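You operate a simulated robot arm through the tools that you are given. There is no shell and no other tool. Be economical: measure what you need, move in short steps, check, and stop when the job is done.

The job below is to be done with a simulated two-armed robot. You get a single attempt, and the scene is never put back.

Task
Put both bench-top rolls on the tray and click in the tray's count.
Fine: clear the hand counter first; hold it while you clear and click. Set down upright: mini roll.

The check looks at the end state, three seconds after you hand in, the way a careful person would. Anything else that was tipped, shoved, dropped, spilled or broken makes it a failure.

Robot
Two 7-joint arms with three-finger grippers on one trunk, on a base that drives. Base frame: it is fixed to the floor where the robot stands at the start and does not move with it; the origin is under the middle of the robot, x ahead of it, y to its left, z up; the surface under the hand at the start is at about z = 0.86. Units: m, rad, N and s.
The left shoulder is at the start at [0.074, 0.126, 1.182], the right one opposite. With the tool pointing down near the work surface each hand reaches from about 0.4 to 0.84 m from the robot's upright axis, wherever it stands, measured 20 degrees to its own side. Places, roughly: clear key of the hand counter [0.5, 0, 0.9]; count key of the hand counter [0.5, 0.1, 0.9]; inside of the blue tray [0.7, 0, 0.9]. Payload 2.94 kg a hand.
The tool frame of a hand sits at the grasp point between the pads (the TCP): z along the fingers, y along the line on which they close. The tips reach 0.03 m beyond it. Largest opening 0.128 m; the body of the gripper starts 0.093 m behind the TCP.
Orientation is that of the tool frame in the base frame, as a unit quaternion [x, y, z, w]. With the fingers straight down and closing along the base's y, the tool's x points along the base's -x, its y along +y and its z along -z.

Tools
- The arms move only by the tool play_rows. It takes "left_plan", "right_plan" or both (then of equal length, played together; a hand with none holds still); each is text: rows parted by semicolons, each of 7 numbers parted by spaces: the turn, a rotation vector about the tool's x, y, z in rad, then the shift along the tool's x, y, z in m, then the gripper command, from -1 (shut) to 1 (fully open), values between in proportion. In form: rx ry rz x y z grip; .... A call has 1 to 10 rows; each row shifts and turns the commanded pose from where the row before left it, along the tool's axes as they then stand. Rows are played at 5 a second. More than 0.05 m and 0.15 rad between two rows, or a gripper value outside its range, and nothing of the call is played. Where a pose cannot be reached the arm comes as near as it can. A force on the tool above 40 N (or 10 N above the force at the start of the call, whichever is more), or a blocked arm, ends the call early, and 0.2 s more pass. Each finger halts on what it meets, pressing with about 26 N; the grip force reading is that of the motor and also rises with nothing between the fingers. The clock runs only during rows and for 0.2 s after the last one: add rows that do not move to give the fingers time. It gives the time, the measured TCP pose, the force on the tool (base axes), the opening and the grip force at its end, in the units of the frame above (readings bear some noise), with the torque about the TCP (base axes, N m) and any sound that the robot's microphone picked up.
- Cameras (640 x 400 px; columns grow to the right, rows downward): "scene" is now at [0.2016, -0.0039, 1.3529]; the picture's right is [-0.04, -1.00, 0.00], its down [-0.51, 0.02, -0.86] and it looks along [0.86, -0.04, -0.51] (base axes); focal length 214 px, centre (320, 200). "left" rides on the left gripper at [0.069, 0.015, -0.12] in its tool frame; the picture's right is [-0.22, 0.98, 0.00], its down [-0.82, -0.18, -0.54] and it looks along [-0.53, -0.12, 0.84] (tool axes); focal length 251 px, centre (320, 200). "right" rides on the right gripper at [0.069, -0.015, -0.12] in its tool frame; the picture's right is [0.22, 0.98, 0.00], its down [-0.82, 0.18, -0.54] and it looks along [-0.53, 0.12, 0.84] (tool axes); focal length 251 px, centre (320, 200). There is no depth. A picture from a camera that has moved, and an enlarged one, comes with that camera's place and axes in the base frame and with its lens.
- snapshot(camera): a new picture of that camera. No time passes.
- slide_trunk(by): slides the trunk up (or, below 0, down) by that many m; the arms and the scene camera ride with it, the base frame stays. It gives what a move gives, with no picture.
- steer(legs): drives the robot by 1 to 6 legs, each [ahead, left, turn to the left] in m, m and rad, along the robot's own axes; the way and the turn of a leg run together, so that a leg with both is an arc; at most 1.5 m and 3.142 rad a leg. The arms and the cameras ride along, it lands a little off, and it stops where it bumps. It gives what a move gives.
- turn_head(pan, tilt): turns the head with the scene camera to pan (to the left, within 1.396 rad either way) and tilt (down, from -0.506 to 1.204), counted from straight ahead of the robot. It gives what a move gives.
- zoom(camera, box): a new picture of the part [left, top, right, bottom] of that camera's present view, enlarged. No time passes.
- sign_off(): hands the job in; it is judged then, once.

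Work in short steps. Places have to be worked out from the pictures, the camera data and where the tool is seen: move nearer, look again, correct. Check each grasp and each placing, and mend what went wrong. You have 120 turns and 100 pictures in all, those below and enlarged ones among them. Open the grippers and draw the arms clear of the work before you hand the job in, unless the task says otherwise; then end with one line.

The tools are called after ">>>" by a JSON object that holds its "method" and its "body". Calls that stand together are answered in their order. play_rows: Moves the arms, as the interface text tells. Its arguments: {"type":"object","properties":{"left_plan":{"type":"string"},"right_plan":{"type":"string"}},"required":[]} The other tools are called the same way: slide_trunk (by) slides the trunk up or down; steer (legs) drives the base; turn_head (pan, tilt) turns the head that bears the scene camera; snapshot (camera) takes a picture; zoom (camera, box) takes an enlarged picture of a part of a camera's view; sign_off () hands the job in.

At the start:

```text
clock: 0.0
left_ee_pos: [0.519, 0.2185, 1.3026]
left_tool_rot: [-0.001, 1.0, -0.001, 0.001]
left_wrist_force: [-0.7, 0.1, -0.5]
left_torque: [0.0, -0.03, 0.01]
left_width: 0.1282
left_grasp_force: 0.1
right_ee_pos: [0.4582, -0.1678, 1.2298]
right_tool_rot: [0.001, 1.0, 0.001, 0.001]
right_wrist_force: [-0.3, 0.3, -0.4]
right_torque: [0.03, 0.05, -0.03]
right_width: 0.128
right_grasp_force: 0.0
trunk travel left (down, up): [-0.4, 0.147]
robot x, y, heading: [0.0025, 0.0004, -0.001]
head pan, tilt: [-0.044, 0.536]
```

scene: 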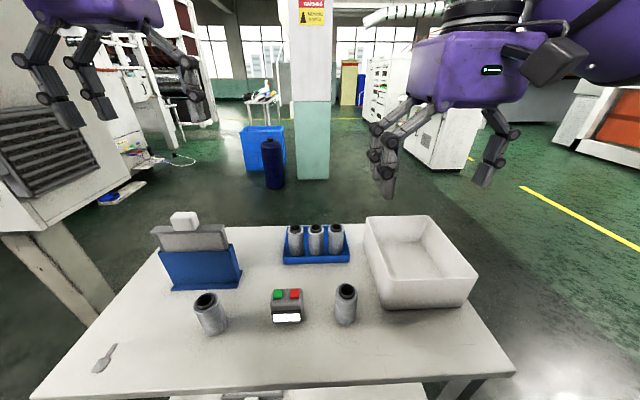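
right: 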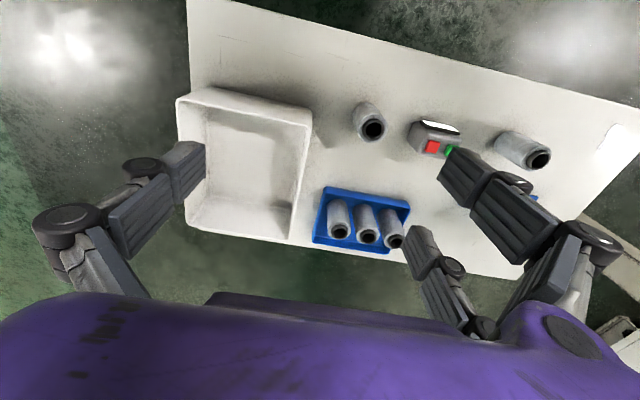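
left: 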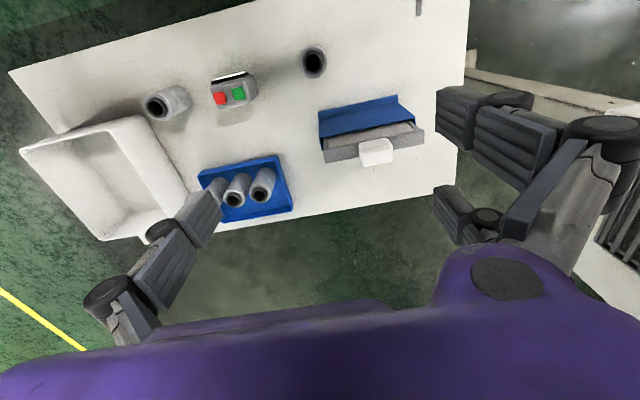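

The scene shows two loose rolls, a counter with a green and a red key, and a blue tray that already holds three rolls. I zoom in to see the details.

>>> {"method": "zoom", "body": {"camera": "scene", "box": [180, 210, 380, 335]}}

>>> {"method": "zoom", "body": {"camera": "scene", "box": [260, 280, 320, 330]}}

>>> {"method": "zoom", "body": {"camera": "left", "box": [130, 30, 350, 230]}}

```text
3.20 times, centred on (280, 272) of scene
camera zoom: at [0.2016, -0.0039, 1.3529], right [-0.04, -1.0, 0.0], down [-0.51, 0.02, -0.86], along [0.86, -0.04, -0.51], focal length 686 px, centre (448, -32)
```

zoom: 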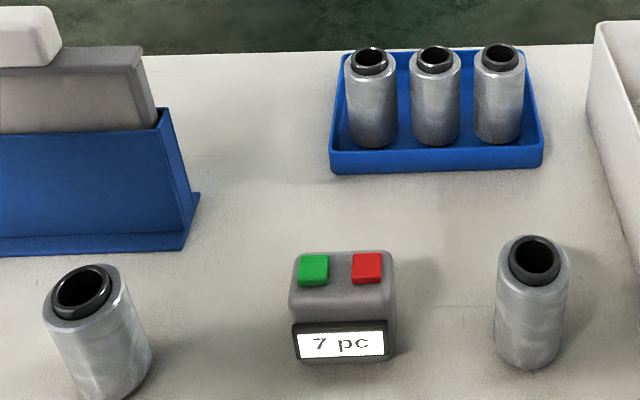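

```text
8.00 times, centred on (290, 305) of scene
camera zoom: at [0.2016, -0.0039, 1.3529], right [-0.04, -1.0, 0.0], down [-0.51, 0.02, -0.86], along [0.86, -0.04, -0.51], focal length 1716 px, centre (560, -640)
```

zoom: 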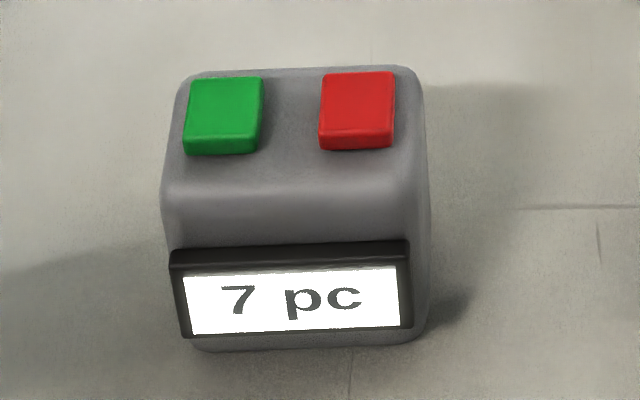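

```text
2.00 times, centred on (240, 130) of left
camera zoom: at [0.4497, 0.2353, 1.4227], right [0.21, 0.98, 0.0], down [0.82, -0.18, 0.54], along [0.53, -0.12, -0.84], focal length 503 px, centre (480, 340)
```

zoom: 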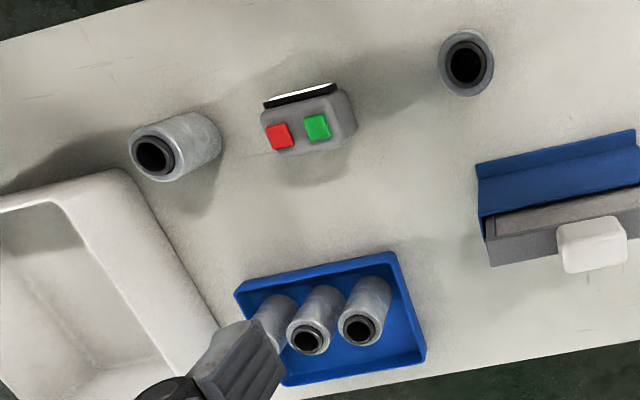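

Counter reads 7; green = count (at larger y), red = clear. The tray holds three rolls, so the end count should be 5. I shift the left hand forward to get a top view of the tray.

>>> {"method": "play_rows", "body": {"left_plan": "0 0 0 -0.035 -0.02 0 1;0 0 0 -0.035 -0.02 0 1;0 0 0 -0.035 -0.02 0 1;0 0 0 -0.035 -0.02 0 1;0 0 0 0 0 0 1"}}

>>> {"method": "snapshot", "body": {"camera": "left"}}

>>> {"method": "snapshot", "body": {"camera": "scene"}}

```text
clock: 1.2
left_ee_pos: [0.658, 0.1403, 1.3046]
left_tool_rot: [0.0, 1.0, -0.002, 0.0]
left_wrist_force: [-1.2, 0.3, -0.5]
left_torque: [-0.07, -0.01, -0.03]
left_width: 0.1281
left_grasp_force: 0.0
right_ee_pos: [0.4574, -0.1657, 1.2305]
right_tool_rot: [0.001, 1.0, 0.0, 0.0]
right_wrist_force: [-0.1, 0.3, 0.7]
right_torque: [-0.01, -0.05, 0.01]
right_width: 0.128
right_grasp_force: 0.0
trunk travel left (down, up): [-0.4, 0.147]
robot x, y, heading: [0.0017, 0.0023, -0.0]
head pan, tilt: [-0.044, 0.536]
```

```text
93 pictures are left
camera left: at [0.5882, 0.1559, 1.4239], right [0.21, 0.98, 0.0], down [0.82, -0.18, 0.54], along [0.53, -0.12, -0.84], focal length 251 px, centre (320, 200)
```

left: 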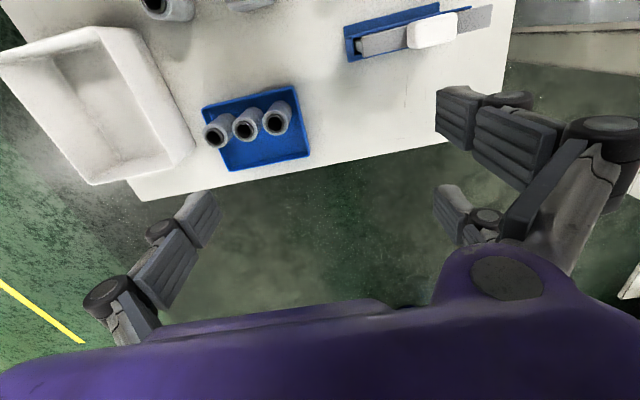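

```text
92 pictures are left
camera scene: at [0.2006, -0.0026, 1.3531], right [-0.04, -1.0, 0.0], down [-0.51, 0.02, -0.86], along [0.86, -0.04, -0.51], focal length 214 px, centre (320, 200)
```

scene: 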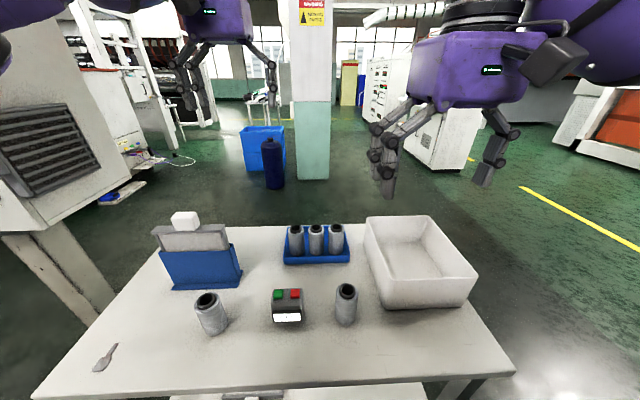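

Now a good top view of the tray is available; I zoom on it and on the rolls.

>>> {"method": "zoom", "body": {"camera": "left", "box": [180, 70, 340, 190]}}

>>> {"method": "zoom", "body": {"camera": "right", "box": [300, 70, 600, 260]}}

>>> {"method": "zoom", "body": {"camera": "scene", "box": [180, 210, 380, 335]}}

```text
3.33 times, centred on (260, 130) of left
camera zoom: at [0.5882, 0.1559, 1.4239], right [0.21, 0.98, 0.0], down [0.82, -0.18, 0.54], along [0.53, -0.12, -0.84], focal length 838 px, centre (520, 433)
```

zoom: 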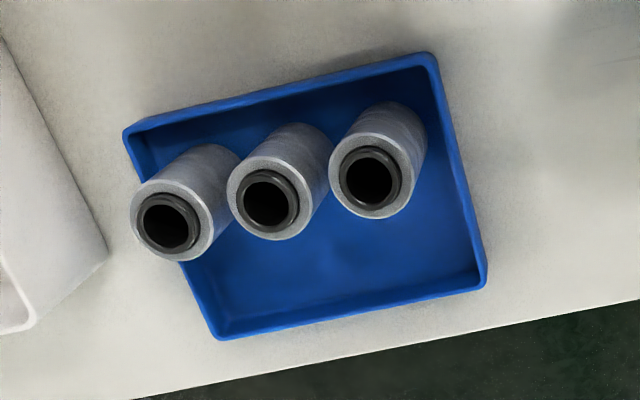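

```text
2.11 times, centred on (450, 165) of right
camera zoom: at [0.3882, -0.1805, 1.3506], right [-0.21, 0.98, 0.0], down [0.82, 0.18, 0.54], along [0.53, 0.12, -0.84], focal length 529 px, centre (46, 274)
```

zoom: 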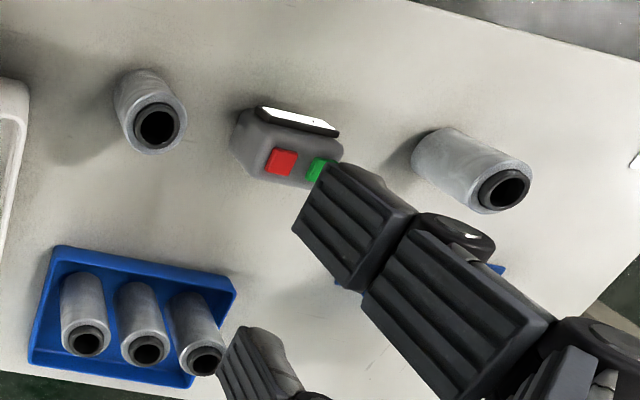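

```text
3.20 times, centred on (280, 272) of scene
camera zoom: at [0.2006, -0.0026, 1.3531], right [-0.04, -1.0, 0.0], down [-0.51, 0.02, -0.86], along [0.86, -0.04, -0.51], focal length 686 px, centre (448, -32)
```

zoom: 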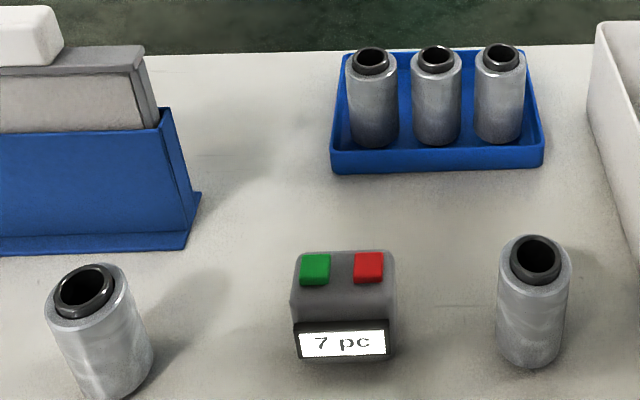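

Tray inside ≈ x 0.67–0.80, y −0.106–0.073, with a free rear strip around x≈0.768. Bench rolls ≈ (0.484, 0.224) and (0.495, −0.073), tops ≈0.947. I bring each hand above its own roll.

>>> {"method": "play_rows", "body": {"left_plan": "0 0 0 0.029 0.014 0.034 1;0 0 0 0.029 0.014 0.034 1;0 0 0 0.029 0.014 0.034 1;0 0 0 0.029 0.014 0.034 1;0 0 0 0.029 0.014 0.034 1;0 0 0 0.029 0.014 0.034 1;0 0 0 0 0 0 1", "right_plan": "0 0 0 -0.00625 0.0155 0.02 1;0 0 0 -0.00625 0.0155 0.02 1;0 0 0 -0.00625 0.0155 0.02 1;0 0 0 -0.00625 0.0155 0.02 1;0 0 0 -0.00625 0.0155 0.02 1;0 0 0 -0.00625 0.0155 0.02 1;0 0 0 0 0 0 1"}}

>>> {"method": "snapshot", "body": {"camera": "left"}}

>>> {"method": "snapshot", "body": {"camera": "right"}}

>>> {"method": "snapshot", "body": {"camera": "scene"}}

```text
clock: 2.8
left_ee_pos: [0.4823, 0.2225, 1.0984]
left_tool_rot: [-0.001, 1.0, 0.0, 0.001]
left_wrist_force: [-0.5, -0.2, 0.1]
left_torque: [0.01, -0.01, 0.03]
left_width: 0.128
left_grasp_force: 0.1
right_ee_pos: [0.4957, -0.0762, 1.1104]
right_tool_rot: [0.0, 1.0, 0.001, 0.0]
right_wrist_force: [-0.2, -0.6, 0.1]
right_torque: [-0.05, -0.03, 0.03]
right_width: 0.1278
right_grasp_force: 0.1
trunk travel left (down, up): [-0.4, 0.147]
robot x, y, heading: [0.0007, -0.0012, 0.001]
head pan, tilt: [-0.044, 0.536]
```

```text
88 pictures are left
camera left: at [0.414, 0.2378, 1.2176], right [0.21, 0.98, 0.0], down [0.82, -0.18, 0.54], along [0.53, -0.12, -0.84], focal length 251 px, centre (320, 200)
```

left: 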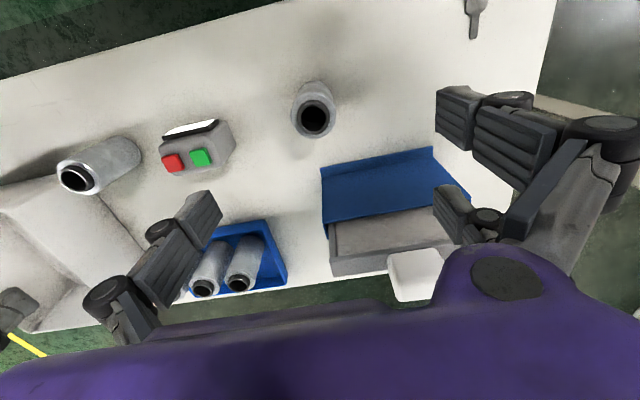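

```text
87 pictures are left
camera right: at [0.4264, -0.0914, 1.2308], right [-0.21, 0.98, 0.0], down [0.82, 0.18, 0.54], along [0.53, 0.12, -0.84], focal length 251 px, centre (320, 200)
```

right: 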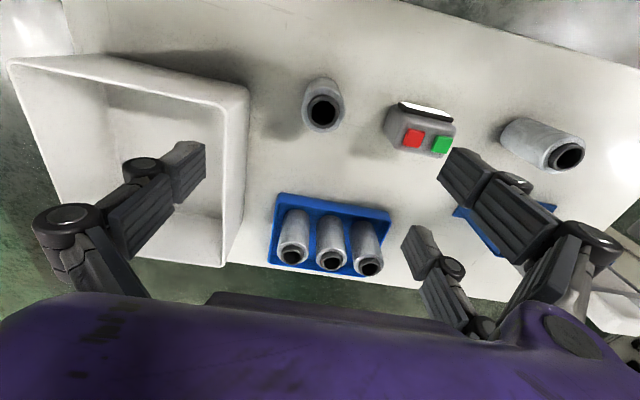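

```text
86 pictures are left
camera scene: at [0.2017, -0.0049, 1.3529], right [-0.04, -1.0, 0.0], down [-0.51, 0.02, -0.86], along [0.86, -0.04, -0.51], focal length 214 px, centre (320, 200)
```

scene: 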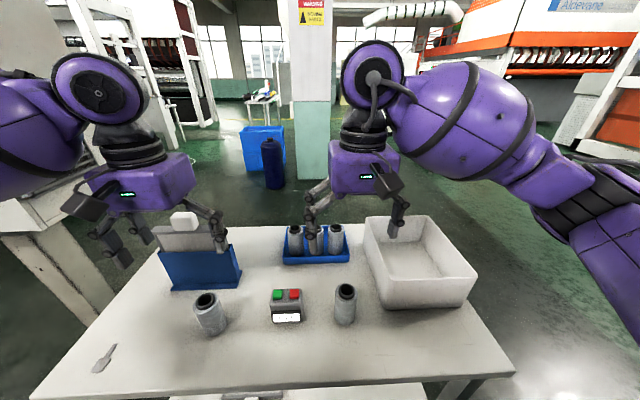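

Refined rolls: left ≈(0.483, 0.219), right ≈(0.491, −0.074). Both hands are nearly centred; I descend both to TCP z≈0.92, still open.

>>> {"method": "play_rows", "body": {"left_plan": "0 0 0 0 -0.0006 0.0356 1;0 0 0 0 -0.0006 0.0356 1;0 0 0 0 -0.0006 0.0356 1;0 0 0 0 -0.0006 0.0356 1;0 0 0 0 -0.0006 0.0356 1;0 0 0 0 0 0 1", "right_plan": "0 0 0 0.001 0.0004 0.038 1;0 0 0 0.001 0.0004 0.038 1;0 0 0 0.001 0.0004 0.038 1;0 0 0 0.001 0.0004 0.038 1;0 0 0 0.001 0.0004 0.038 1;0 0 0 0 0 0 1"}}

>>> {"method": "snapshot", "body": {"camera": "scene"}}

>>> {"method": "snapshot", "body": {"camera": "left"}}

>>> {"method": "snapshot", "body": {"camera": "right"}}

```text
clock: 4.2
left_ee_pos: [0.4869, 0.2197, 0.9218]
left_tool_rot: [-0.001, 1.0, 0.0, 0.0]
left_wrist_force: [0.1, 0.5, 0.2]
left_torque: [0.0, -0.01, 0.0]
left_width: 0.1282
left_grasp_force: 0.0
right_ee_pos: [0.4897, -0.0717, 0.9183]
right_tool_rot: [0.001, 1.0, 0.001, 0.0]
right_wrist_force: [0.1, 0.6, -0.5]
right_torque: [-0.01, 0.01, 0.03]
right_width: 0.1283
right_grasp_force: 0.1
trunk travel left (down, up): [-0.4, 0.147]
robot x, y, heading: [0.0034, 0.0013, 0.004]
head pan, tilt: [-0.044, 0.536]
```

```text
85 pictures are left
camera scene: at [0.2013, -0.004, 1.353], right [-0.04, -1.0, 0.0], down [-0.51, 0.02, -0.86], along [0.86, -0.04, -0.51], focal length 214 px, centre (320, 200)
```

scene: 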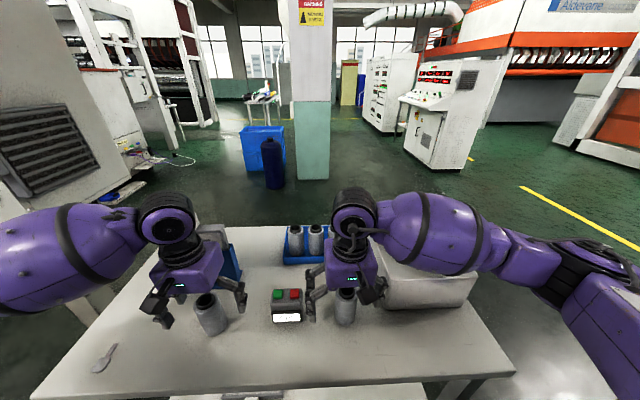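

```text
84 pictures are left
camera left: at [0.4171, 0.2359, 1.0413], right [0.21, 0.98, 0.0], down [0.82, -0.18, 0.54], along [0.53, -0.12, -0.84], focal length 251 px, centre (320, 200)
```

left: 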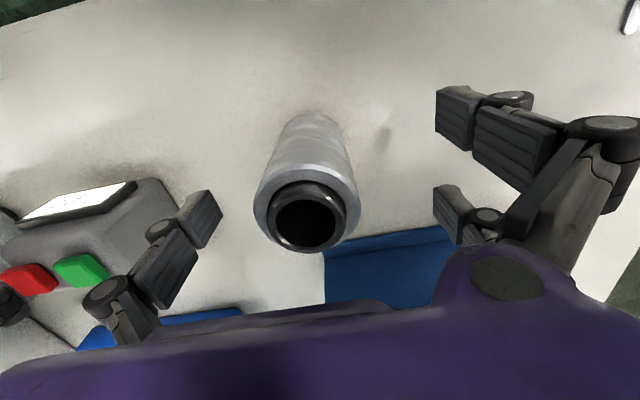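

```text
83 pictures are left
camera right: at [0.4201, -0.0856, 1.0392], right [-0.21, 0.98, 0.0], down [0.82, 0.18, 0.54], along [0.53, 0.12, -0.84], focal length 251 px, centre (320, 200)
```

right: 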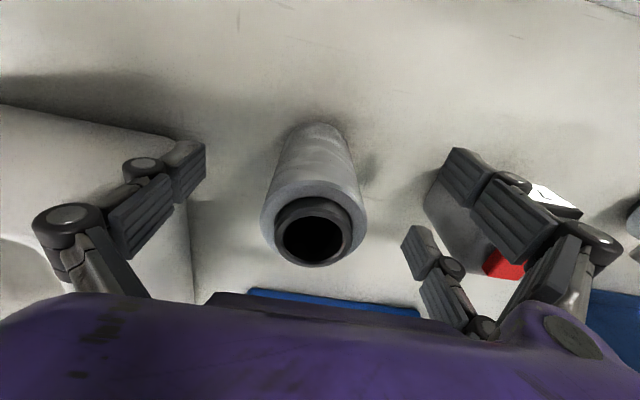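

Rolls are between the fingers; small centring corrections (left y −7 mm, right x +6 mm), then close both.

>>> {"method": "play_rows", "body": {"left_plan": "0 0 0 0 -0.006 0 1;0 0 0 0 0 0 0;0 0 0 0 0 0 -1;0 0 0 0 0 0 -1;0 0 0 0 0 0 -1;0 0 0 0 0 0 -1;0 0 0 0 0 0 -1", "right_plan": "0 0 0 -0.006 0 0 1;0 0 0 0 0 0 0;0 0 0 0 0 0 -1;0 0 0 0 0 0 -1;0 0 0 0 0 0 -1;0 0 0 0 0 0 -1;0 0 0 0 0 0 -1"}}

>>> {"method": "snapshot", "body": {"camera": "scene"}}

```text
clock: 5.8
left_ee_pos: [0.4863, 0.2136, 0.9215]
left_tool_rot: [-0.001, 1.0, -0.001, 0.0]
left_wrist_force: [0.2, -1.1, 0.6]
left_torque: [-0.02, 0.01, 0.06]
left_width: 0.0439
left_grasp_force: 25.8
right_ee_pos: [0.4965, -0.0706, 0.9183]
right_tool_rot: [0.001, 1.0, 0.001, 0.0]
right_wrist_force: [1.9, -0.3, 0.0]
right_torque: [0.01, 0.01, 0.0]
right_width: 0.0438
right_grasp_force: 26.4
trunk travel left (down, up): [-0.4, 0.147]
robot x, y, heading: [-0.001, 0.0005, 0.003]
head pan, tilt: [-0.044, 0.536]
```

```text
82 pictures are left
camera scene: at [0.2017, -0.0039, 1.3529], right [-0.04, -1.0, 0.0], down [-0.51, 0.02, -0.86], along [0.86, -0.04, -0.51], focal length 214 px, centre (320, 200)
```

scene: 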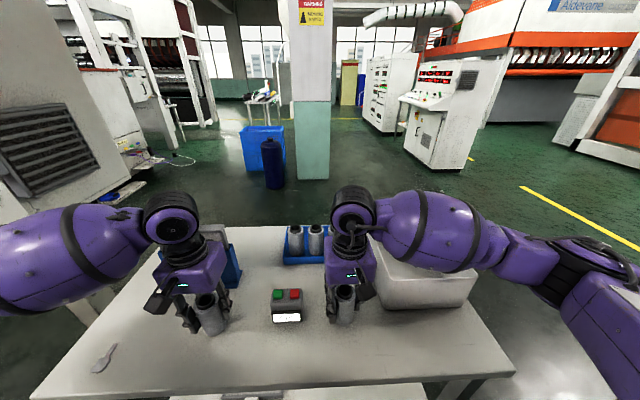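

Both grips hold (44 mm). I lift the right roll 0.14 m and check it.

>>> {"method": "play_rows", "body": {"right_plan": "0 0 0 0 0 -0.035 -1;0 0 0 0 0 -0.035 -1;0 0 0 0 0 -0.035 -1;0 0 0 0 0 -0.035 -1;0 0 0 0 0 0 -1"}}

>>> {"method": "snapshot", "body": {"camera": "right"}}

```text
clock: 7.0
left_ee_pos: [0.4868, 0.2144, 0.9216]
left_tool_rot: [-0.001, 1.0, 0.0, 0.0]
left_wrist_force: [-0.3, 0.8, 0.7]
left_torque: [0.06, 0.07, 0.02]
left_width: 0.0437
left_grasp_force: 26.4
right_ee_pos: [0.4985, -0.0721, 1.0569]
right_tool_rot: [0.001, 1.0, 0.001, -0.001]
right_wrist_force: [0.3, -0.3, -1.5]
right_torque: [0.02, -0.03, 0.02]
right_width: 0.0436
right_grasp_force: 26.3
trunk travel left (down, up): [-0.4, 0.147]
robot x, y, heading: [-0.0009, -0.002, 0.004]
head pan, tilt: [-0.044, 0.536]
```

```text
81 pictures are left
camera right: at [0.4289, -0.0871, 1.1793], right [-0.21, 0.98, 0.0], down [0.82, 0.18, 0.54], along [0.53, 0.12, -0.84], focal length 251 px, centre (320, 200)
```

right: 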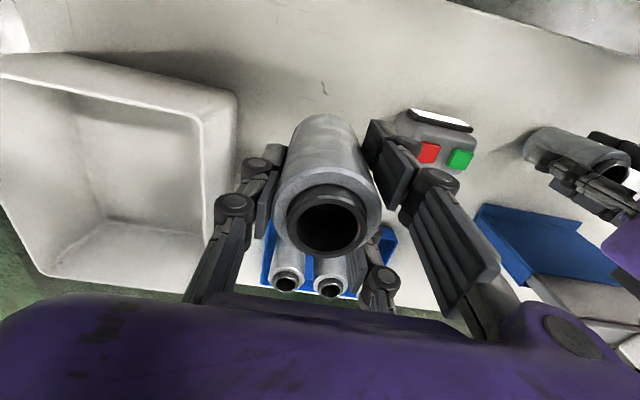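

The roll is held straight and lifted. Carry it forward above the free rear strip of the tray (x≈0.768, y≈−0.065).

>>> {"method": "play_rows", "body": {"right_plan": "0 0 0 -0.0385 0.001 0 -1;0 0 0 -0.0385 0.001 0 -1;0 0 0 -0.0385 0.001 0 -1;0 0 0 -0.0385 0.001 0 -1;0 0 0 -0.0385 0.001 0 -1;0 0 0 -0.0385 0.001 0 -1;0 0 0 -0.0385 0.001 0 -1;0 0 0 0 0 0 -1;0 0 0 0 0 0 -1"}}

>>> {"method": "snapshot", "body": {"camera": "right"}}

>>> {"method": "zoom", "body": {"camera": "scene", "box": [220, 180, 420, 305]}}

```text
clock: 9.0
left_ee_pos: [0.4857, 0.2135, 0.9218]
left_tool_rot: [-0.002, 1.0, -0.001, 0.001]
left_wrist_force: [-0.9, -0.2, 1.0]
left_torque: [0.04, 0.0, 0.03]
left_width: 0.0436
left_grasp_force: 26.1
right_ee_pos: [0.7646, -0.0665, 1.0599]
right_tool_rot: [0.0, 1.0, 0.001, 0.0]
right_wrist_force: [-0.5, -0.6, -1.1]
right_torque: [0.0, 0.01, 0.03]
right_width: 0.0436
right_grasp_force: 26.4
trunk travel left (down, up): [-0.4, 0.147]
robot x, y, heading: [-0.0008, 0.0008, 0.001]
head pan, tilt: [-0.044, 0.536]
```

```text
80 pictures are left
camera right: at [0.6947, -0.0814, 1.1807], right [-0.21, 0.98, 0.0], down [0.82, 0.18, 0.54], along [0.53, 0.12, -0.84], focal length 251 px, centre (320, 200)
```

right: 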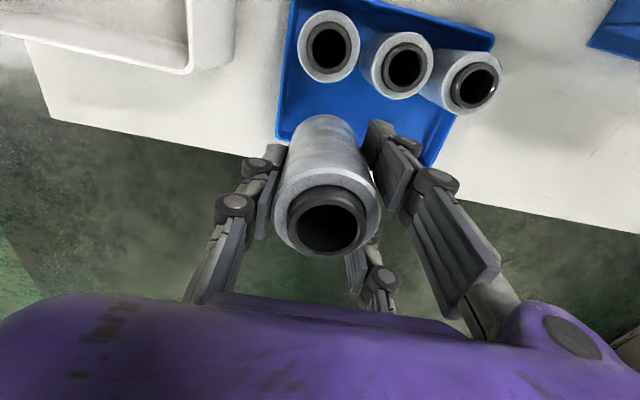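

```text
3.20 times, centred on (320, 242) of scene
camera zoom: at [0.2016, -0.0038, 1.3529], right [-0.04, -1.0, 0.0], down [-0.51, 0.02, -0.86], along [0.86, -0.04, -0.51], focal length 686 px, centre (320, 64)
```

zoom: 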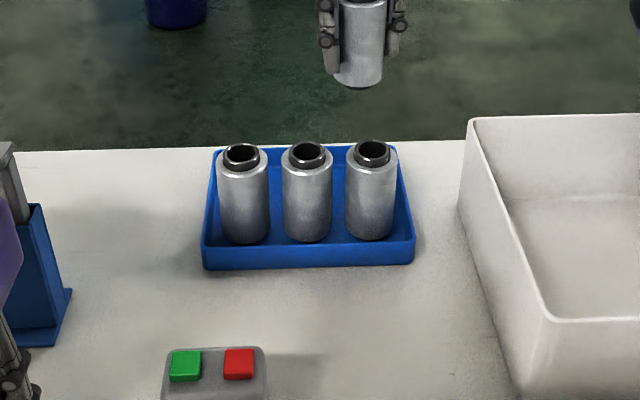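

Roll hangs at (0.765, −0.067), centred in the free strip behind the front row. Lower it to just above the tray floor.

>>> {"method": "play_rows", "body": {"right_plan": "0 0 0 0 0.001 0.03 -1;0 0 0 0 0 0.03 -1;0 0 0 0 0 0.03 -1;0 0 0 0 0 0.02 -1;0 0 0 0 0 0.015 -1;0 0 0 0 0 0 -1"}}

>>> {"method": "zoom", "body": {"camera": "scene", "box": [260, 180, 400, 280]}}

>>> {"method": "snapshot", "body": {"camera": "right"}}

```text
clock: 10.4
left_ee_pos: [0.4856, 0.2131, 0.9206]
left_tool_rot: [0.0, 1.0, 0.0, 0.0]
left_wrist_force: [-0.6, 0.5, 1.1]
left_torque: [0.03, 0.03, 0.01]
left_width: 0.0439
left_grasp_force: 26.0
right_ee_pos: [0.7663, -0.0651, 0.9355]
right_tool_rot: [0.001, 1.0, 0.001, 0.0]
right_wrist_force: [0.2, -0.2, -1.3]
right_torque: [0.02, 0.0, -0.02]
right_width: 0.0437
right_grasp_force: 25.6
trunk travel left (down, up): [-0.4, 0.147]
robot x, y, heading: [0.0004, 0.0004, 0.004]
head pan, tilt: [-0.044, 0.536]
```

```text
4.00 times, centred on (330, 230) of scene
camera zoom: at [0.2017, -0.0039, 1.3529], right [-0.04, -1.0, 0.0], down [-0.51, 0.02, -0.86], along [0.86, -0.04, -0.51], focal length 858 px, centre (280, 80)
```

zoom: 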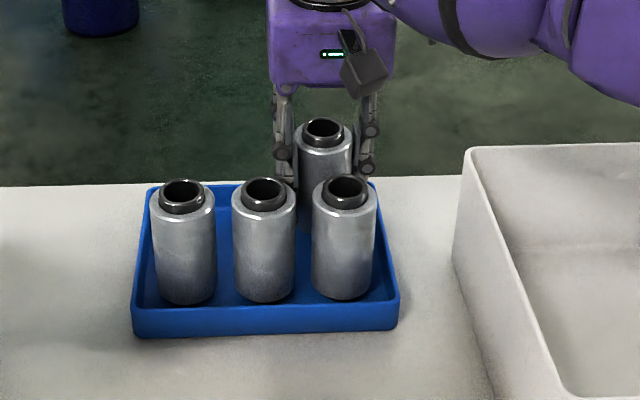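

```text
77 pictures are left
camera right: at [0.6971, -0.0789, 1.0561], right [-0.21, 0.98, 0.0], down [0.82, 0.18, 0.54], along [0.53, 0.12, -0.84], focal length 251 px, centre (320, 200)
```

right: 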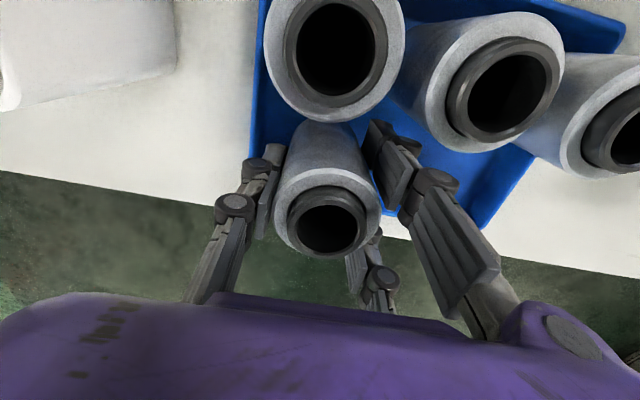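

Clear of neighbours. Lower in small steps until contact shows.

>>> {"method": "play_rows", "body": {"right_plan": "0 0 0 0 0 0.004 -1;0 0 0 0 0 0.004 -1;0 0 0 0 0 0.002 -1;0 0 0 0 0 0 -1"}}

```text
clock: 11.4
left_ee_pos: [0.4864, 0.2142, 0.9211]
left_tool_rot: [-0.002, 1.0, 0.0, 0.0]
left_wrist_force: [-1.3, -1.2, 0.4]
left_torque: [0.01, 0.0, -0.01]
left_width: 0.0436
left_grasp_force: 26.5
right_ee_pos: [0.7669, -0.064, 0.9245]
right_tool_rot: [0.001, 1.0, 0.001, -0.001]
right_wrist_force: [0.2, 0.1, -2.1]
right_torque: [0.0, -0.02, -0.02]
right_width: 0.0432
right_grasp_force: 26.1
trunk travel left (down, up): [-0.4, 0.147]
robot x, y, heading: [0.0015, -0.0002, 0.002]
head pan, tilt: [-0.044, 0.536]
```

No contact yet; continue in 1.5 mm steps.

>>> {"method": "play_rows", "body": {"right_plan": "0 0 0 0 0 0.0015 -1;0 0 0 0 0 0.0015 -1;0 0 0 0 0 0 -1"}}

```text
clock: 12.2
left_ee_pos: [0.4861, 0.214, 0.9232]
left_tool_rot: [-0.001, 1.0, -0.001, 0.001]
left_wrist_force: [0.6, 0.4, -0.1]
left_torque: [-0.03, -0.01, 0.01]
left_width: 0.0436
left_grasp_force: 26.2
right_ee_pos: [0.7664, -0.0649, 0.9252]
right_tool_rot: [0.001, 1.0, 0.001, 0.001]
right_wrist_force: [0.0, -2.6, 13.5]
right_torque: [-0.12, 0.14, 0.01]
right_width: 0.0434
right_grasp_force: 26.4
trunk travel left (down, up): [-0.4, 0.147]
robot x, y, heading: [0.0012, 0.0037, -0.002]
head pan, tilt: [-0.044, 0.536]
```

Contact (13 N). Ease 1 mm, open slightly (≈64 mm), and withdraw upward.

>>> {"method": "play_rows", "body": {"right_plan": "0 0 0 0 0 -0.001 -1;0 0 0 0 0 0 0;0 0 0 0 0 0 0;0 0 0 0 0 -0.01 0;0 0 0 0 0 -0.03 0;0 0 0 0 0 -0.04 0;0 0 0 0 0 -0.04 0;0 0 0 0 0 -0.02 0"}}

>>> {"method": "snapshot", "body": {"camera": "right"}}

>>> {"method": "zoom", "body": {"camera": "scene", "box": [260, 180, 400, 280]}}

```text
clock: 14.0
left_ee_pos: [0.4867, 0.2157, 0.9217]
left_tool_rot: [-0.001, 1.0, 0.0, 0.001]
left_wrist_force: [-0.6, 0.6, 1.6]
left_torque: [0.01, 0.04, 0.0]
left_width: 0.0436
left_grasp_force: 26.1
right_ee_pos: [0.7672, -0.0649, 1.0612]
right_tool_rot: [0.001, 1.0, 0.001, 0.0]
right_wrist_force: [-0.1, 0.1, -0.2]
right_torque: [0.0, -0.01, 0.01]
right_width: 0.0639
right_grasp_force: 0.0
trunk travel left (down, up): [-0.4, 0.147]
robot x, y, heading: [-0.0018, -0.0013, -0.004]
head pan, tilt: [-0.044, 0.536]
```

```text
76 pictures are left
camera right: at [0.6965, -0.0788, 1.1827], right [-0.21, 0.98, 0.0], down [0.82, 0.18, 0.54], along [0.53, 0.12, -0.84], focal length 251 px, centre (320, 200)
```

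right: 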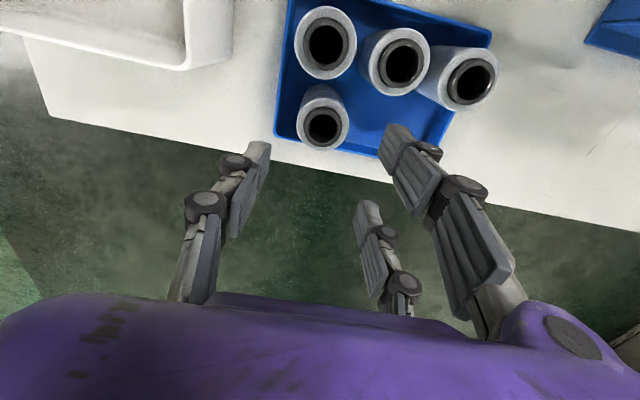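

```text
4.00 times, centred on (330, 230) of scene
camera zoom: at [0.2015, -0.0037, 1.3529], right [-0.04, -1.0, 0.0], down [-0.51, 0.02, -0.86], along [0.86, -0.04, -0.51], focal length 858 px, centre (280, 80)
```

zoom: 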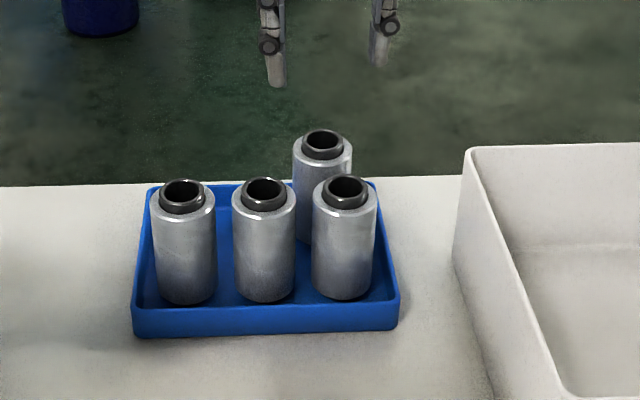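

First roll stands upright in the tray. Retract the right hand up and to the right, while the left lifts its roll.

>>> {"method": "play_rows", "body": {"right_plan": "0 0 0 0 0 -0.04 0;0 0 0 0 0 -0.04 0;0 0 0 0 0 -0.04 0;0 0 0 0.04 -0.026 0 0;0 0 0 0.04 -0.026 0 0;0 0 0 0.04 -0.026 0 0;0 0 0 0.04 -0.026 0 0;0 0 0 0.04 -0.026 0 0;0 0 0 0.04 -0.026 0 0;0 0 0 0 0 0 0", "left_plan": "0 0 0 0 0 -0.036 -1;0 0 0 0 0 -0.036 -1;0 0 0 0 0 -0.036 -1;0 0 0 0 0 -0.036 -1;0 0 0 0 0 0 -1;0 0 0 0 0 0 -1;0 0 0 0 0 0 -1;0 0 0 0 0 0 -1;0 0 0 0 0 0 -1;0 0 0 0 0 0 -1"}}

>>> {"method": "snapshot", "body": {"camera": "left"}}

>>> {"method": "snapshot", "body": {"camera": "scene"}}

```text
clock: 16.2
left_ee_pos: [0.4867, 0.2161, 1.063]
left_tool_rot: [-0.001, 1.0, 0.0, -0.001]
left_wrist_force: [-0.1, 0.4, -1.5]
left_torque: [-0.03, 0.03, -0.01]
left_width: 0.0435
left_grasp_force: 25.8
right_ee_pos: [0.5212, -0.2177, 1.1789]
right_tool_rot: [0.001, 1.0, 0.0, -0.001]
right_wrist_force: [0.5, 0.1, 0.6]
right_torque: [0.01, 0.06, 0.0]
right_width: 0.064
right_grasp_force: 0.0
right hand out of reach, approached as far as the arm can: row 3
trunk travel left (down, up): [-0.4, 0.147]
robot x, y, heading: [0.0017, -0.0023, -0.004]
head pan, tilt: [-0.044, 0.536]
```

```text
74 pictures are left
camera left: at [0.4181, 0.231, 1.1828], right [0.21, 0.98, 0.0], down [0.82, -0.18, 0.54], along [0.53, -0.12, -0.84], focal length 251 px, centre (320, 200)
```

left: 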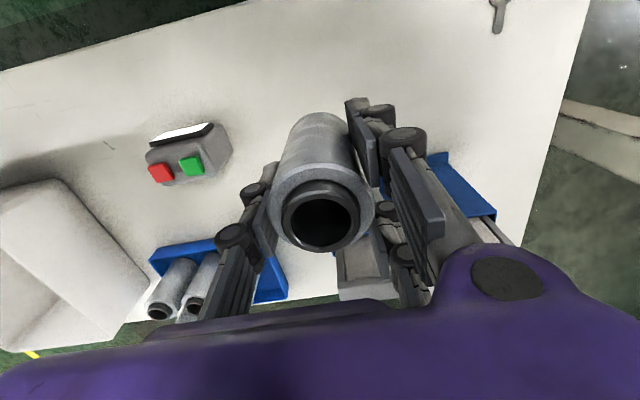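

```text
73 pictures are left
camera scene: at [0.2028, -0.0027, 1.3527], right [-0.04, -1.0, 0.0], down [-0.51, 0.02, -0.86], along [0.86, -0.04, -0.51], focal length 214 px, centre (320, 200)
```

scene: 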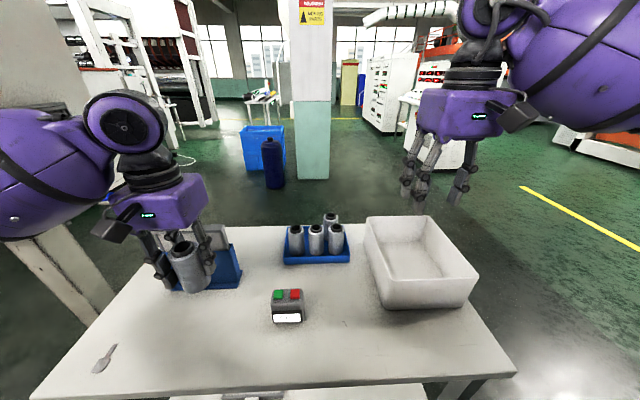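

Roll lifted. Move sideways first (away from the stand), then forward over the tray.

>>> {"method": "play_rows", "body": {"left_plan": "0 0 0 0 -0.046 -0.002 -1;0 0 0 0 -0.046 0 -1;0 0 0 0 -0.046 0 -1;0 0 0 0 -0.046 0 -1;0 0 0 -0.045 0 0 -1;0 0 0 -0.045 0 0 -1;0 0 0 -0.045 0 0 -1;0 0 0 0 0 0 -1"}}

>>> {"method": "snapshot", "body": {"camera": "scene"}}

```text
clock: 18.0
left_ee_pos: [0.6202, 0.0311, 1.0669]
left_tool_rot: [-0.002, 1.0, -0.001, 0.001]
left_wrist_force: [0.3, 0.0, -0.8]
left_torque: [-0.01, -0.03, 0.02]
left_width: 0.0436
left_grasp_force: 25.9
right_ee_pos: [0.5184, -0.2183, 1.1791]
right_tool_rot: [0.001, 1.0, 0.001, 0.001]
right_wrist_force: [-0.1, 0.6, -0.1]
right_torque: [-0.03, -0.03, -0.01]
right_width: 0.0642
right_grasp_force: 0.0
trunk travel left (down, up): [-0.4, 0.147]
robot x, y, heading: [0.0007, -0.0006, -0.0]
head pan, tilt: [-0.044, 0.536]
```

```text
72 pictures are left
camera scene: at [0.201, -0.0035, 1.353], right [-0.04, -1.0, 0.0], down [-0.51, 0.02, -0.86], along [0.86, -0.04, -0.51], focal length 214 px, centre (320, 200)
```

scene: 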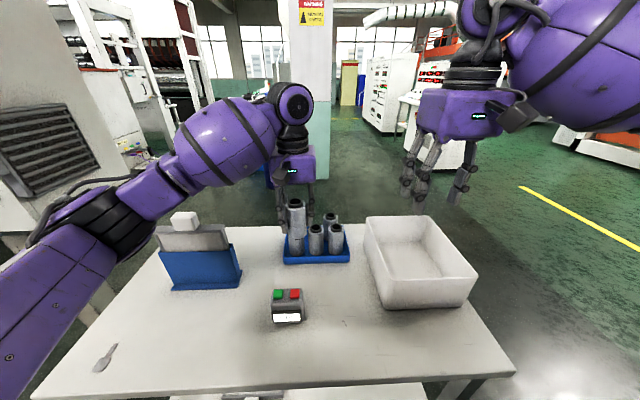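

Going further forward would bring the left forearm low over the stand's cap, so I'll instead set this roll on the bench where the right roll stood and finish with the right hand. Right hand moves aside first while the left returns.

>>> {"method": "play_rows", "body": {"right_plan": "0 0 0 0 -0.035 -0.02 0;0 0 0 0 -0.035 -0.02 0;0 0 0 0 -0.035 -0.02 0;0 0 0 0 -0.01 0 0;0 0 0 0 0 0 0;0 0 0 0 0 0 0;0 0 0 0 0 0 0;0 0 0 0 0 0 0", "left_plan": "0 0 0 0.042 0 0 -1;0 0 0 0.042 0 0 -1;0 0 0 0.042 0 0 -1;0 0 0 0 -0.035 0 -1;0 0 0 0 -0.035 0 -1;0 0 0 0 -0.034 0 -1;0 0 0 0 0 0.04 -1;0 0 0 0 0 0 -1"}}

>>> {"method": "snapshot", "body": {"camera": "scene"}}

>>> {"method": "snapshot", "body": {"camera": "left"}}

```text
clock: 19.8
left_ee_pos: [0.4937, -0.0749, 1.0247]
left_tool_rot: [0.0, 1.0, -0.001, 0.0]
left_wrist_force: [-0.8, 0.2, -1.1]
left_torque: [0.03, 0.01, -0.01]
left_width: 0.0431
left_grasp_force: 26.4
right_ee_pos: [0.5168, -0.3359, 1.2404]
right_tool_rot: [0.001, 1.0, 0.001, 0.0]
right_wrist_force: [0.4, -1.2, 0.3]
right_torque: [0.04, -0.03, 0.02]
right_width: 0.0641
right_grasp_force: 0.0
trunk travel left (down, up): [-0.4, 0.147]
robot x, y, heading: [-0.0028, 0.0012, -0.001]
head pan, tilt: [-0.044, 0.536]
```

```text
71 pictures are left
camera scene: at [0.2011, -0.0043, 1.353], right [-0.04, -1.0, 0.0], down [-0.51, 0.02, -0.86], along [0.86, -0.04, -0.51], focal length 214 px, centre (320, 200)
```

scene: 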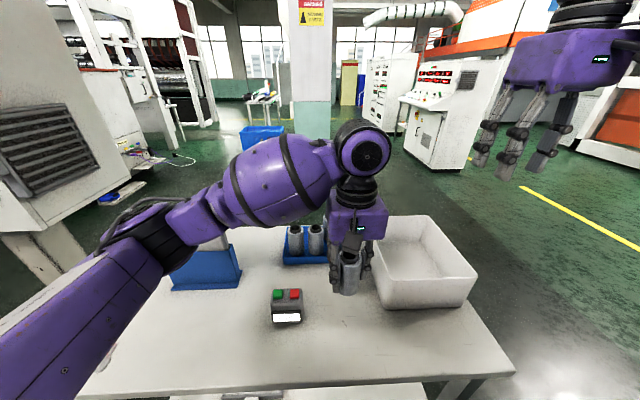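

```text
70 pictures are left
camera left: at [0.4245, -0.059, 1.1453], right [0.21, 0.98, 0.0], down [0.82, -0.18, 0.54], along [0.53, -0.12, -0.84], focal length 251 px, centre (320, 200)
```

left: 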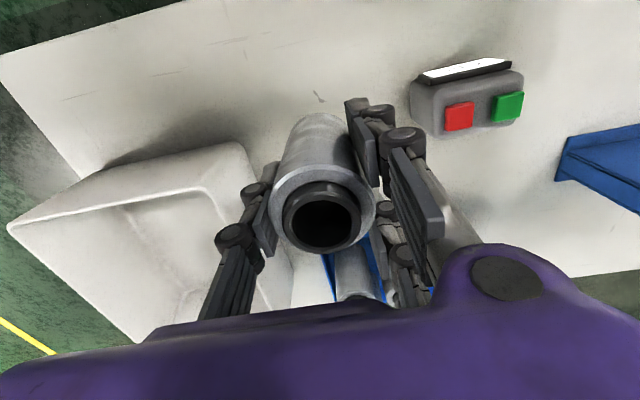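

Clear below. Lower to just above the bench, then to contact.

>>> {"method": "play_rows", "body": {"left_plan": "0 0 0 0 0 0.03 -1;0 0 0 0 0 0.03 -1;0 0 0 0 0 0.025 -1;0 0 0 0 0 0.01 -1;0 0 0 0 0 0.005 -1;0 0 0 0 0 0.002 -1;0 0 0 0 0 0 -1"}}

```text
clock: 21.4
left_ee_pos: [0.4945, -0.0729, 0.9261]
left_tool_rot: [0.0, 1.0, -0.001, -0.001]
left_wrist_force: [0.4, 0.6, -0.6]
left_torque: [-0.02, -0.04, 0.02]
left_width: 0.0428
left_grasp_force: 26.0
right_ee_pos: [0.5179, -0.3357, 1.2403]
right_tool_rot: [0.001, 1.0, 0.001, 0.0]
right_wrist_force: [0.1, -0.1, 0.0]
right_torque: [0.01, -0.01, 0.01]
right_width: 0.0638
right_grasp_force: 0.1
trunk travel left (down, up): [-0.4, 0.147]
robot x, y, heading: [-0.0012, 0.0006, -0.004]
head pan, tilt: [-0.044, 0.536]
```

Slightly above; two more millimetre steps down.

>>> {"method": "play_rows", "body": {"left_plan": "0 0 0 0 0 0.0015 -1;0 0 0 0 0 0.0015 -1;0 0 0 0 0 0 -1"}}

```text
clock: 22.2
left_ee_pos: [0.4936, -0.0742, 0.9225]
left_tool_rot: [-0.001, 1.0, -0.001, 0.0]
left_wrist_force: [0.1, 0.0, -1.5]
left_torque: [0.0, -0.03, -0.01]
left_width: 0.0432
left_grasp_force: 26.2
right_ee_pos: [0.5183, -0.3365, 1.2395]
right_tool_rot: [0.001, 1.0, 0.0, 0.0]
right_wrist_force: [0.1, 0.6, 0.6]
right_torque: [0.01, -0.01, 0.0]
right_width: 0.0639
right_grasp_force: 0.0
trunk travel left (down, up): [-0.4, 0.147]
robot x, y, heading: [0.0004, 0.0017, 0.0]
head pan, tilt: [-0.044, 0.536]
```

Still no contact force; one more small step.

>>> {"method": "play_rows", "body": {"left_plan": "0 0 0 0 0 0.0012 -1;0 0 0 0 0 0.0008 -1;0 0 0 0 0 0 -1"}}

```text
clock: 23.0
left_ee_pos: [0.4943, -0.0742, 0.9205]
left_tool_rot: [-0.001, 1.0, -0.001, 0.001]
left_wrist_force: [-0.5, 2.1, 11.5]
left_torque: [0.19, 0.09, -0.03]
left_width: 0.043
left_grasp_force: 25.7
right_ee_pos: [0.5168, -0.3345, 1.2409]
right_tool_rot: [0.001, 1.0, 0.001, -0.001]
right_wrist_force: [0.6, -0.8, -0.5]
right_torque: [0.01, -0.02, 0.01]
right_width: 0.064
right_grasp_force: 0.1
trunk travel left (down, up): [-0.4, 0.147]
robot x, y, heading: [0.0026, 0.0009, 0.0]
head pan, tilt: [-0.044, 0.536]
```

Contact. Release with a moderate opening and raise the left hand straight up, then move left.

>>> {"method": "play_rows", "body": {"left_plan": "0 0 0 0 0 -0.0005 -1;0 0 0 0 0 0 0.2;0 0 0 0 0 0 0.2;0 0 0 0 0 -0.03 0.2;0 0 0 0 0 -0.045 0.2;0 0 0 0 0 -0.045 0.2;0 0 0 0 0 -0.045 0.2;0 0 0 0 0.048 0 0.2;0 0 0 0 0.048 0 0.2;0 0 0 0 0.048 0 0.2"}}

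>>> {"method": "snapshot", "body": {"camera": "scene"}}

```text
clock: 25.2
left_ee_pos: [0.4915, 0.0746, 1.0852]
left_tool_rot: [0.001, 1.0, -0.001, 0.001]
left_wrist_force: [-0.1, 1.0, 0.1]
left_torque: [-0.09, 0.0, 0.01]
left_width: 0.0768
left_grasp_force: 0.0
right_ee_pos: [0.5169, -0.3342, 1.2404]
right_tool_rot: [0.001, 1.0, 0.0, 0.001]
right_wrist_force: [0.0, 0.3, 0.1]
right_torque: [-0.01, -0.01, 0.03]
right_width: 0.0638
right_grasp_force: 0.2
trunk travel left (down, up): [-0.4, 0.147]
robot x, y, heading: [0.0001, -0.0001, 0.003]
head pan, tilt: [-0.044, 0.536]
```

```text
69 pictures are left
camera scene: at [0.2011, -0.0019, 1.353], right [-0.04, -1.0, 0.0], down [-0.51, 0.02, -0.86], along [0.86, -0.04, -0.51], focal length 214 px, centre (320, 200)
```

scene: 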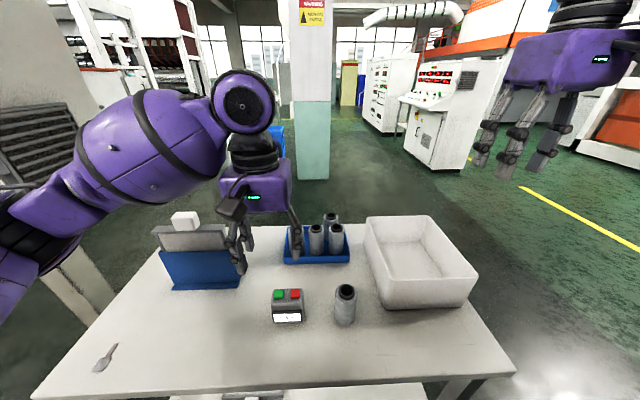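

Roll stands upright on the bench. Left moves clear to the left; right hand comes above the roll, opening.

>>> {"method": "play_rows", "body": {"left_plan": "0 0 0 0 0.04 -0.01 0.2;0 0 0 0 0.04 -0.01 0.2;0 0 0 0 0.04 -0.01 0.2;0 0 0 0 0.04 -0.01 0.2;0 0 0 0 0.0 0 0.2;0 0 0 0 0.0 0 0.2;0 0 0 0 0.0 0 0.2;0 0 0 0 0 0 0.2", "right_plan": "0 0 0 0.0032 0.0373 0.0229 1;0 0 0 0.0032 0.0373 0.0229 1;0 0 0 0.0032 0.0373 0.0229 1;0 0 0 0.0032 0.0373 0.0229 1;0 0 0 0.0032 0.0373 0.0229 1;0 0 0 0.0032 0.0373 0.0229 1;0 0 0 0.0032 0.0373 0.0229 1;0 0 0 0 0 0 1"}}

>>> {"method": "snapshot", "body": {"camera": "right"}}

```text
clock: 27.0
left_ee_pos: [0.4915, 0.2285, 1.1256]
left_tool_rot: [-0.001, 1.0, -0.001, 0.0]
left_wrist_force: [0.0, 0.3, -0.2]
left_torque: [0.03, -0.01, 0.01]
left_width: 0.0768
left_grasp_force: 0.1
right_ee_pos: [0.4941, -0.0737, 1.0787]
right_tool_rot: [0.001, 1.0, 0.001, 0.0]
right_wrist_force: [0.2, -1.0, -0.7]
right_torque: [0.01, -0.01, 0.02]
right_width: 0.1278
right_grasp_force: 0.2
trunk travel left (down, up): [-0.4, 0.147]
robot x, y, heading: [-0.0046, -0.0038, -0.001]
head pan, tilt: [-0.044, 0.536]
```

```text
68 pictures are left
camera right: at [0.4257, -0.0876, 1.1995], right [-0.21, 0.98, 0.0], down [0.82, 0.18, 0.54], along [0.53, 0.12, -0.84], focal length 251 px, centre (320, 200)
```

right: 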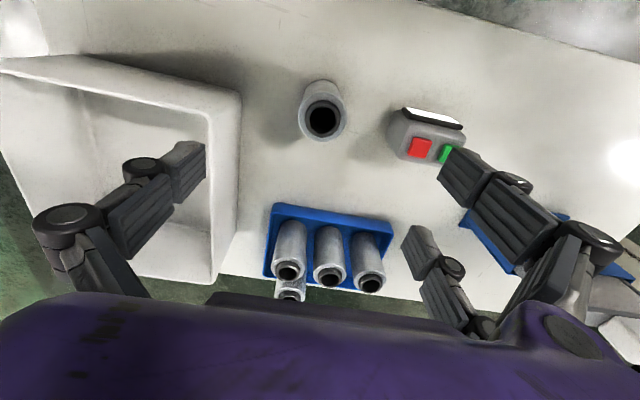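

Aligned. Descend and grip.

>>> {"method": "play_rows", "body": {"right_plan": "0 0 0 0 0 0.04 1;0 0 0 0 0 0.04 1;0 0 0 0 0 0.04 1;0 0 0 0 0 0.038 1;0 0 0 0 0 0 0;0 0 0 0 0 0 -1;0 0 0 0 0 0 -1;0 0 0 0 0 0 -1;0 0 0 0 0 0 -1;0 0 0 0 0 0 -1"}}

```text
clock: 29.2
left_ee_pos: [0.4928, 0.2304, 1.1248]
left_tool_rot: [-0.001, 1.0, 0.0, 0.0]
left_wrist_force: [2.0, -0.7, 0.8]
left_torque: [0.01, 0.01, -0.07]
left_width: 0.0768
left_grasp_force: 0.0
right_ee_pos: [0.4963, -0.0718, 0.9209]
right_tool_rot: [0.002, 1.0, 0.001, 0.0]
right_wrist_force: [0.7, -0.5, 0.2]
right_torque: [0.02, 0.01, 0.01]
right_width: 0.0448
right_grasp_force: 26.3
trunk travel left (down, up): [-0.4, 0.147]
robot x, y, heading: [0.0012, -0.0008, 0.005]
head pan, tilt: [-0.044, 0.536]
```

Gripped. Lift, then carry forward toward (0.766, 0.015).

>>> {"method": "play_rows", "body": {"right_plan": "0 0 0 0 0 -0.035 -1;0 0 0 0 0 -0.035 -1;0 0 0 0 0 -0.035 -1;0 0 0 0 0 -0.035 -1;0 0 0 -0.04 0.0145 0 -1;0 0 0 -0.04 0.0145 0 -1;0 0 0 -0.04 0.0145 0 -1;0 0 0 -0.04 0.0145 0 -1;0 0 0 0 0 0 -1"}}

>>> {"method": "play_rows", "body": {"right_plan": "0 0 0 -0.036 0.0095 0 -1;0 0 0 -0.036 0.0095 0 -1;0 0 0 -0.036 0.0095 0 -1;0 0 0 0 0 0 -1;0 0 0 0 0 0 -1"}}

>>> {"method": "snapshot", "body": {"camera": "right"}}

>>> {"method": "snapshot", "body": {"camera": "scene"}}

```text
clock: 31.2
left_ee_pos: [0.4915, 0.2296, 1.1254]
left_tool_rot: [-0.001, 1.0, 0.0, 0.0]
left_wrist_force: [-0.4, 0.2, -0.6]
left_torque: [-0.01, -0.01, -0.02]
left_width: 0.077
left_grasp_force: 0.1
right_ee_pos: [0.658, -0.0164, 1.0666]
right_tool_rot: [0.001, 1.0, 0.001, 0.0]
right_wrist_force: [0.1, -0.6, -1.1]
right_torque: [0.03, 0.01, -0.02]
right_width: 0.0445
right_grasp_force: 25.5
trunk travel left (down, up): [-0.4, 0.147]
robot x, y, heading: [-0.0014, 0.0036, -0.0]
head pan, tilt: [-0.044, 0.536]
```

```text
clock: 32.4
left_ee_pos: [0.4927, 0.2313, 1.1246]
left_tool_rot: [-0.002, 1.0, -0.001, 0.001]
left_wrist_force: [0.5, -0.4, 0.0]
left_torque: [-0.02, -0.02, 0.02]
left_width: 0.0769
left_grasp_force: 0.0
right_ee_pos: [0.7667, 0.0132, 1.0639]
right_tool_rot: [0.0, 1.0, 0.0, 0.0]
right_wrist_force: [0.0, 0.4, -1.3]
right_torque: [-0.05, -0.02, -0.04]
right_width: 0.0445
right_grasp_force: 26.3
trunk travel left (down, up): [-0.4, 0.147]
robot x, y, heading: [0.0034, 0.0019, 0.0]
head pan, tilt: [-0.044, 0.536]
```

```text
67 pictures are left
camera right: at [0.6967, -0.0006, 1.1855], right [-0.21, 0.98, 0.0], down [0.82, 0.18, 0.54], along [0.53, 0.12, -0.84], focal length 251 px, centre (320, 200)
```

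right: 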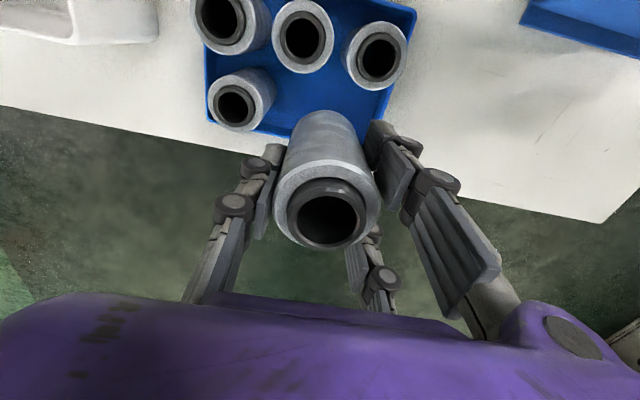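

```text
66 pictures are left
camera scene: at [0.2018, -0.0034, 1.3529], right [-0.04, -1.0, 0.0], down [-0.51, 0.02, -0.86], along [0.86, -0.04, -0.51], focal length 214 px, centre (320, 200)
```

scene: 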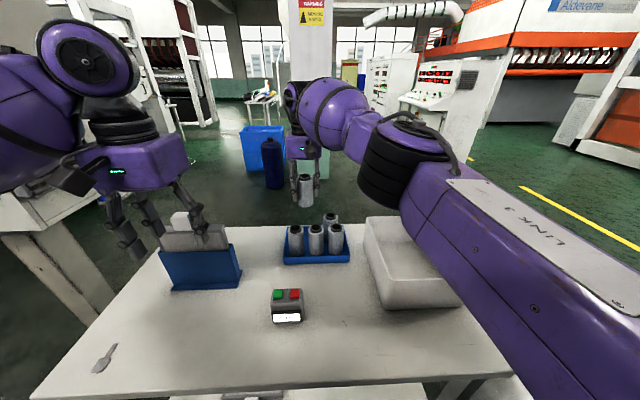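

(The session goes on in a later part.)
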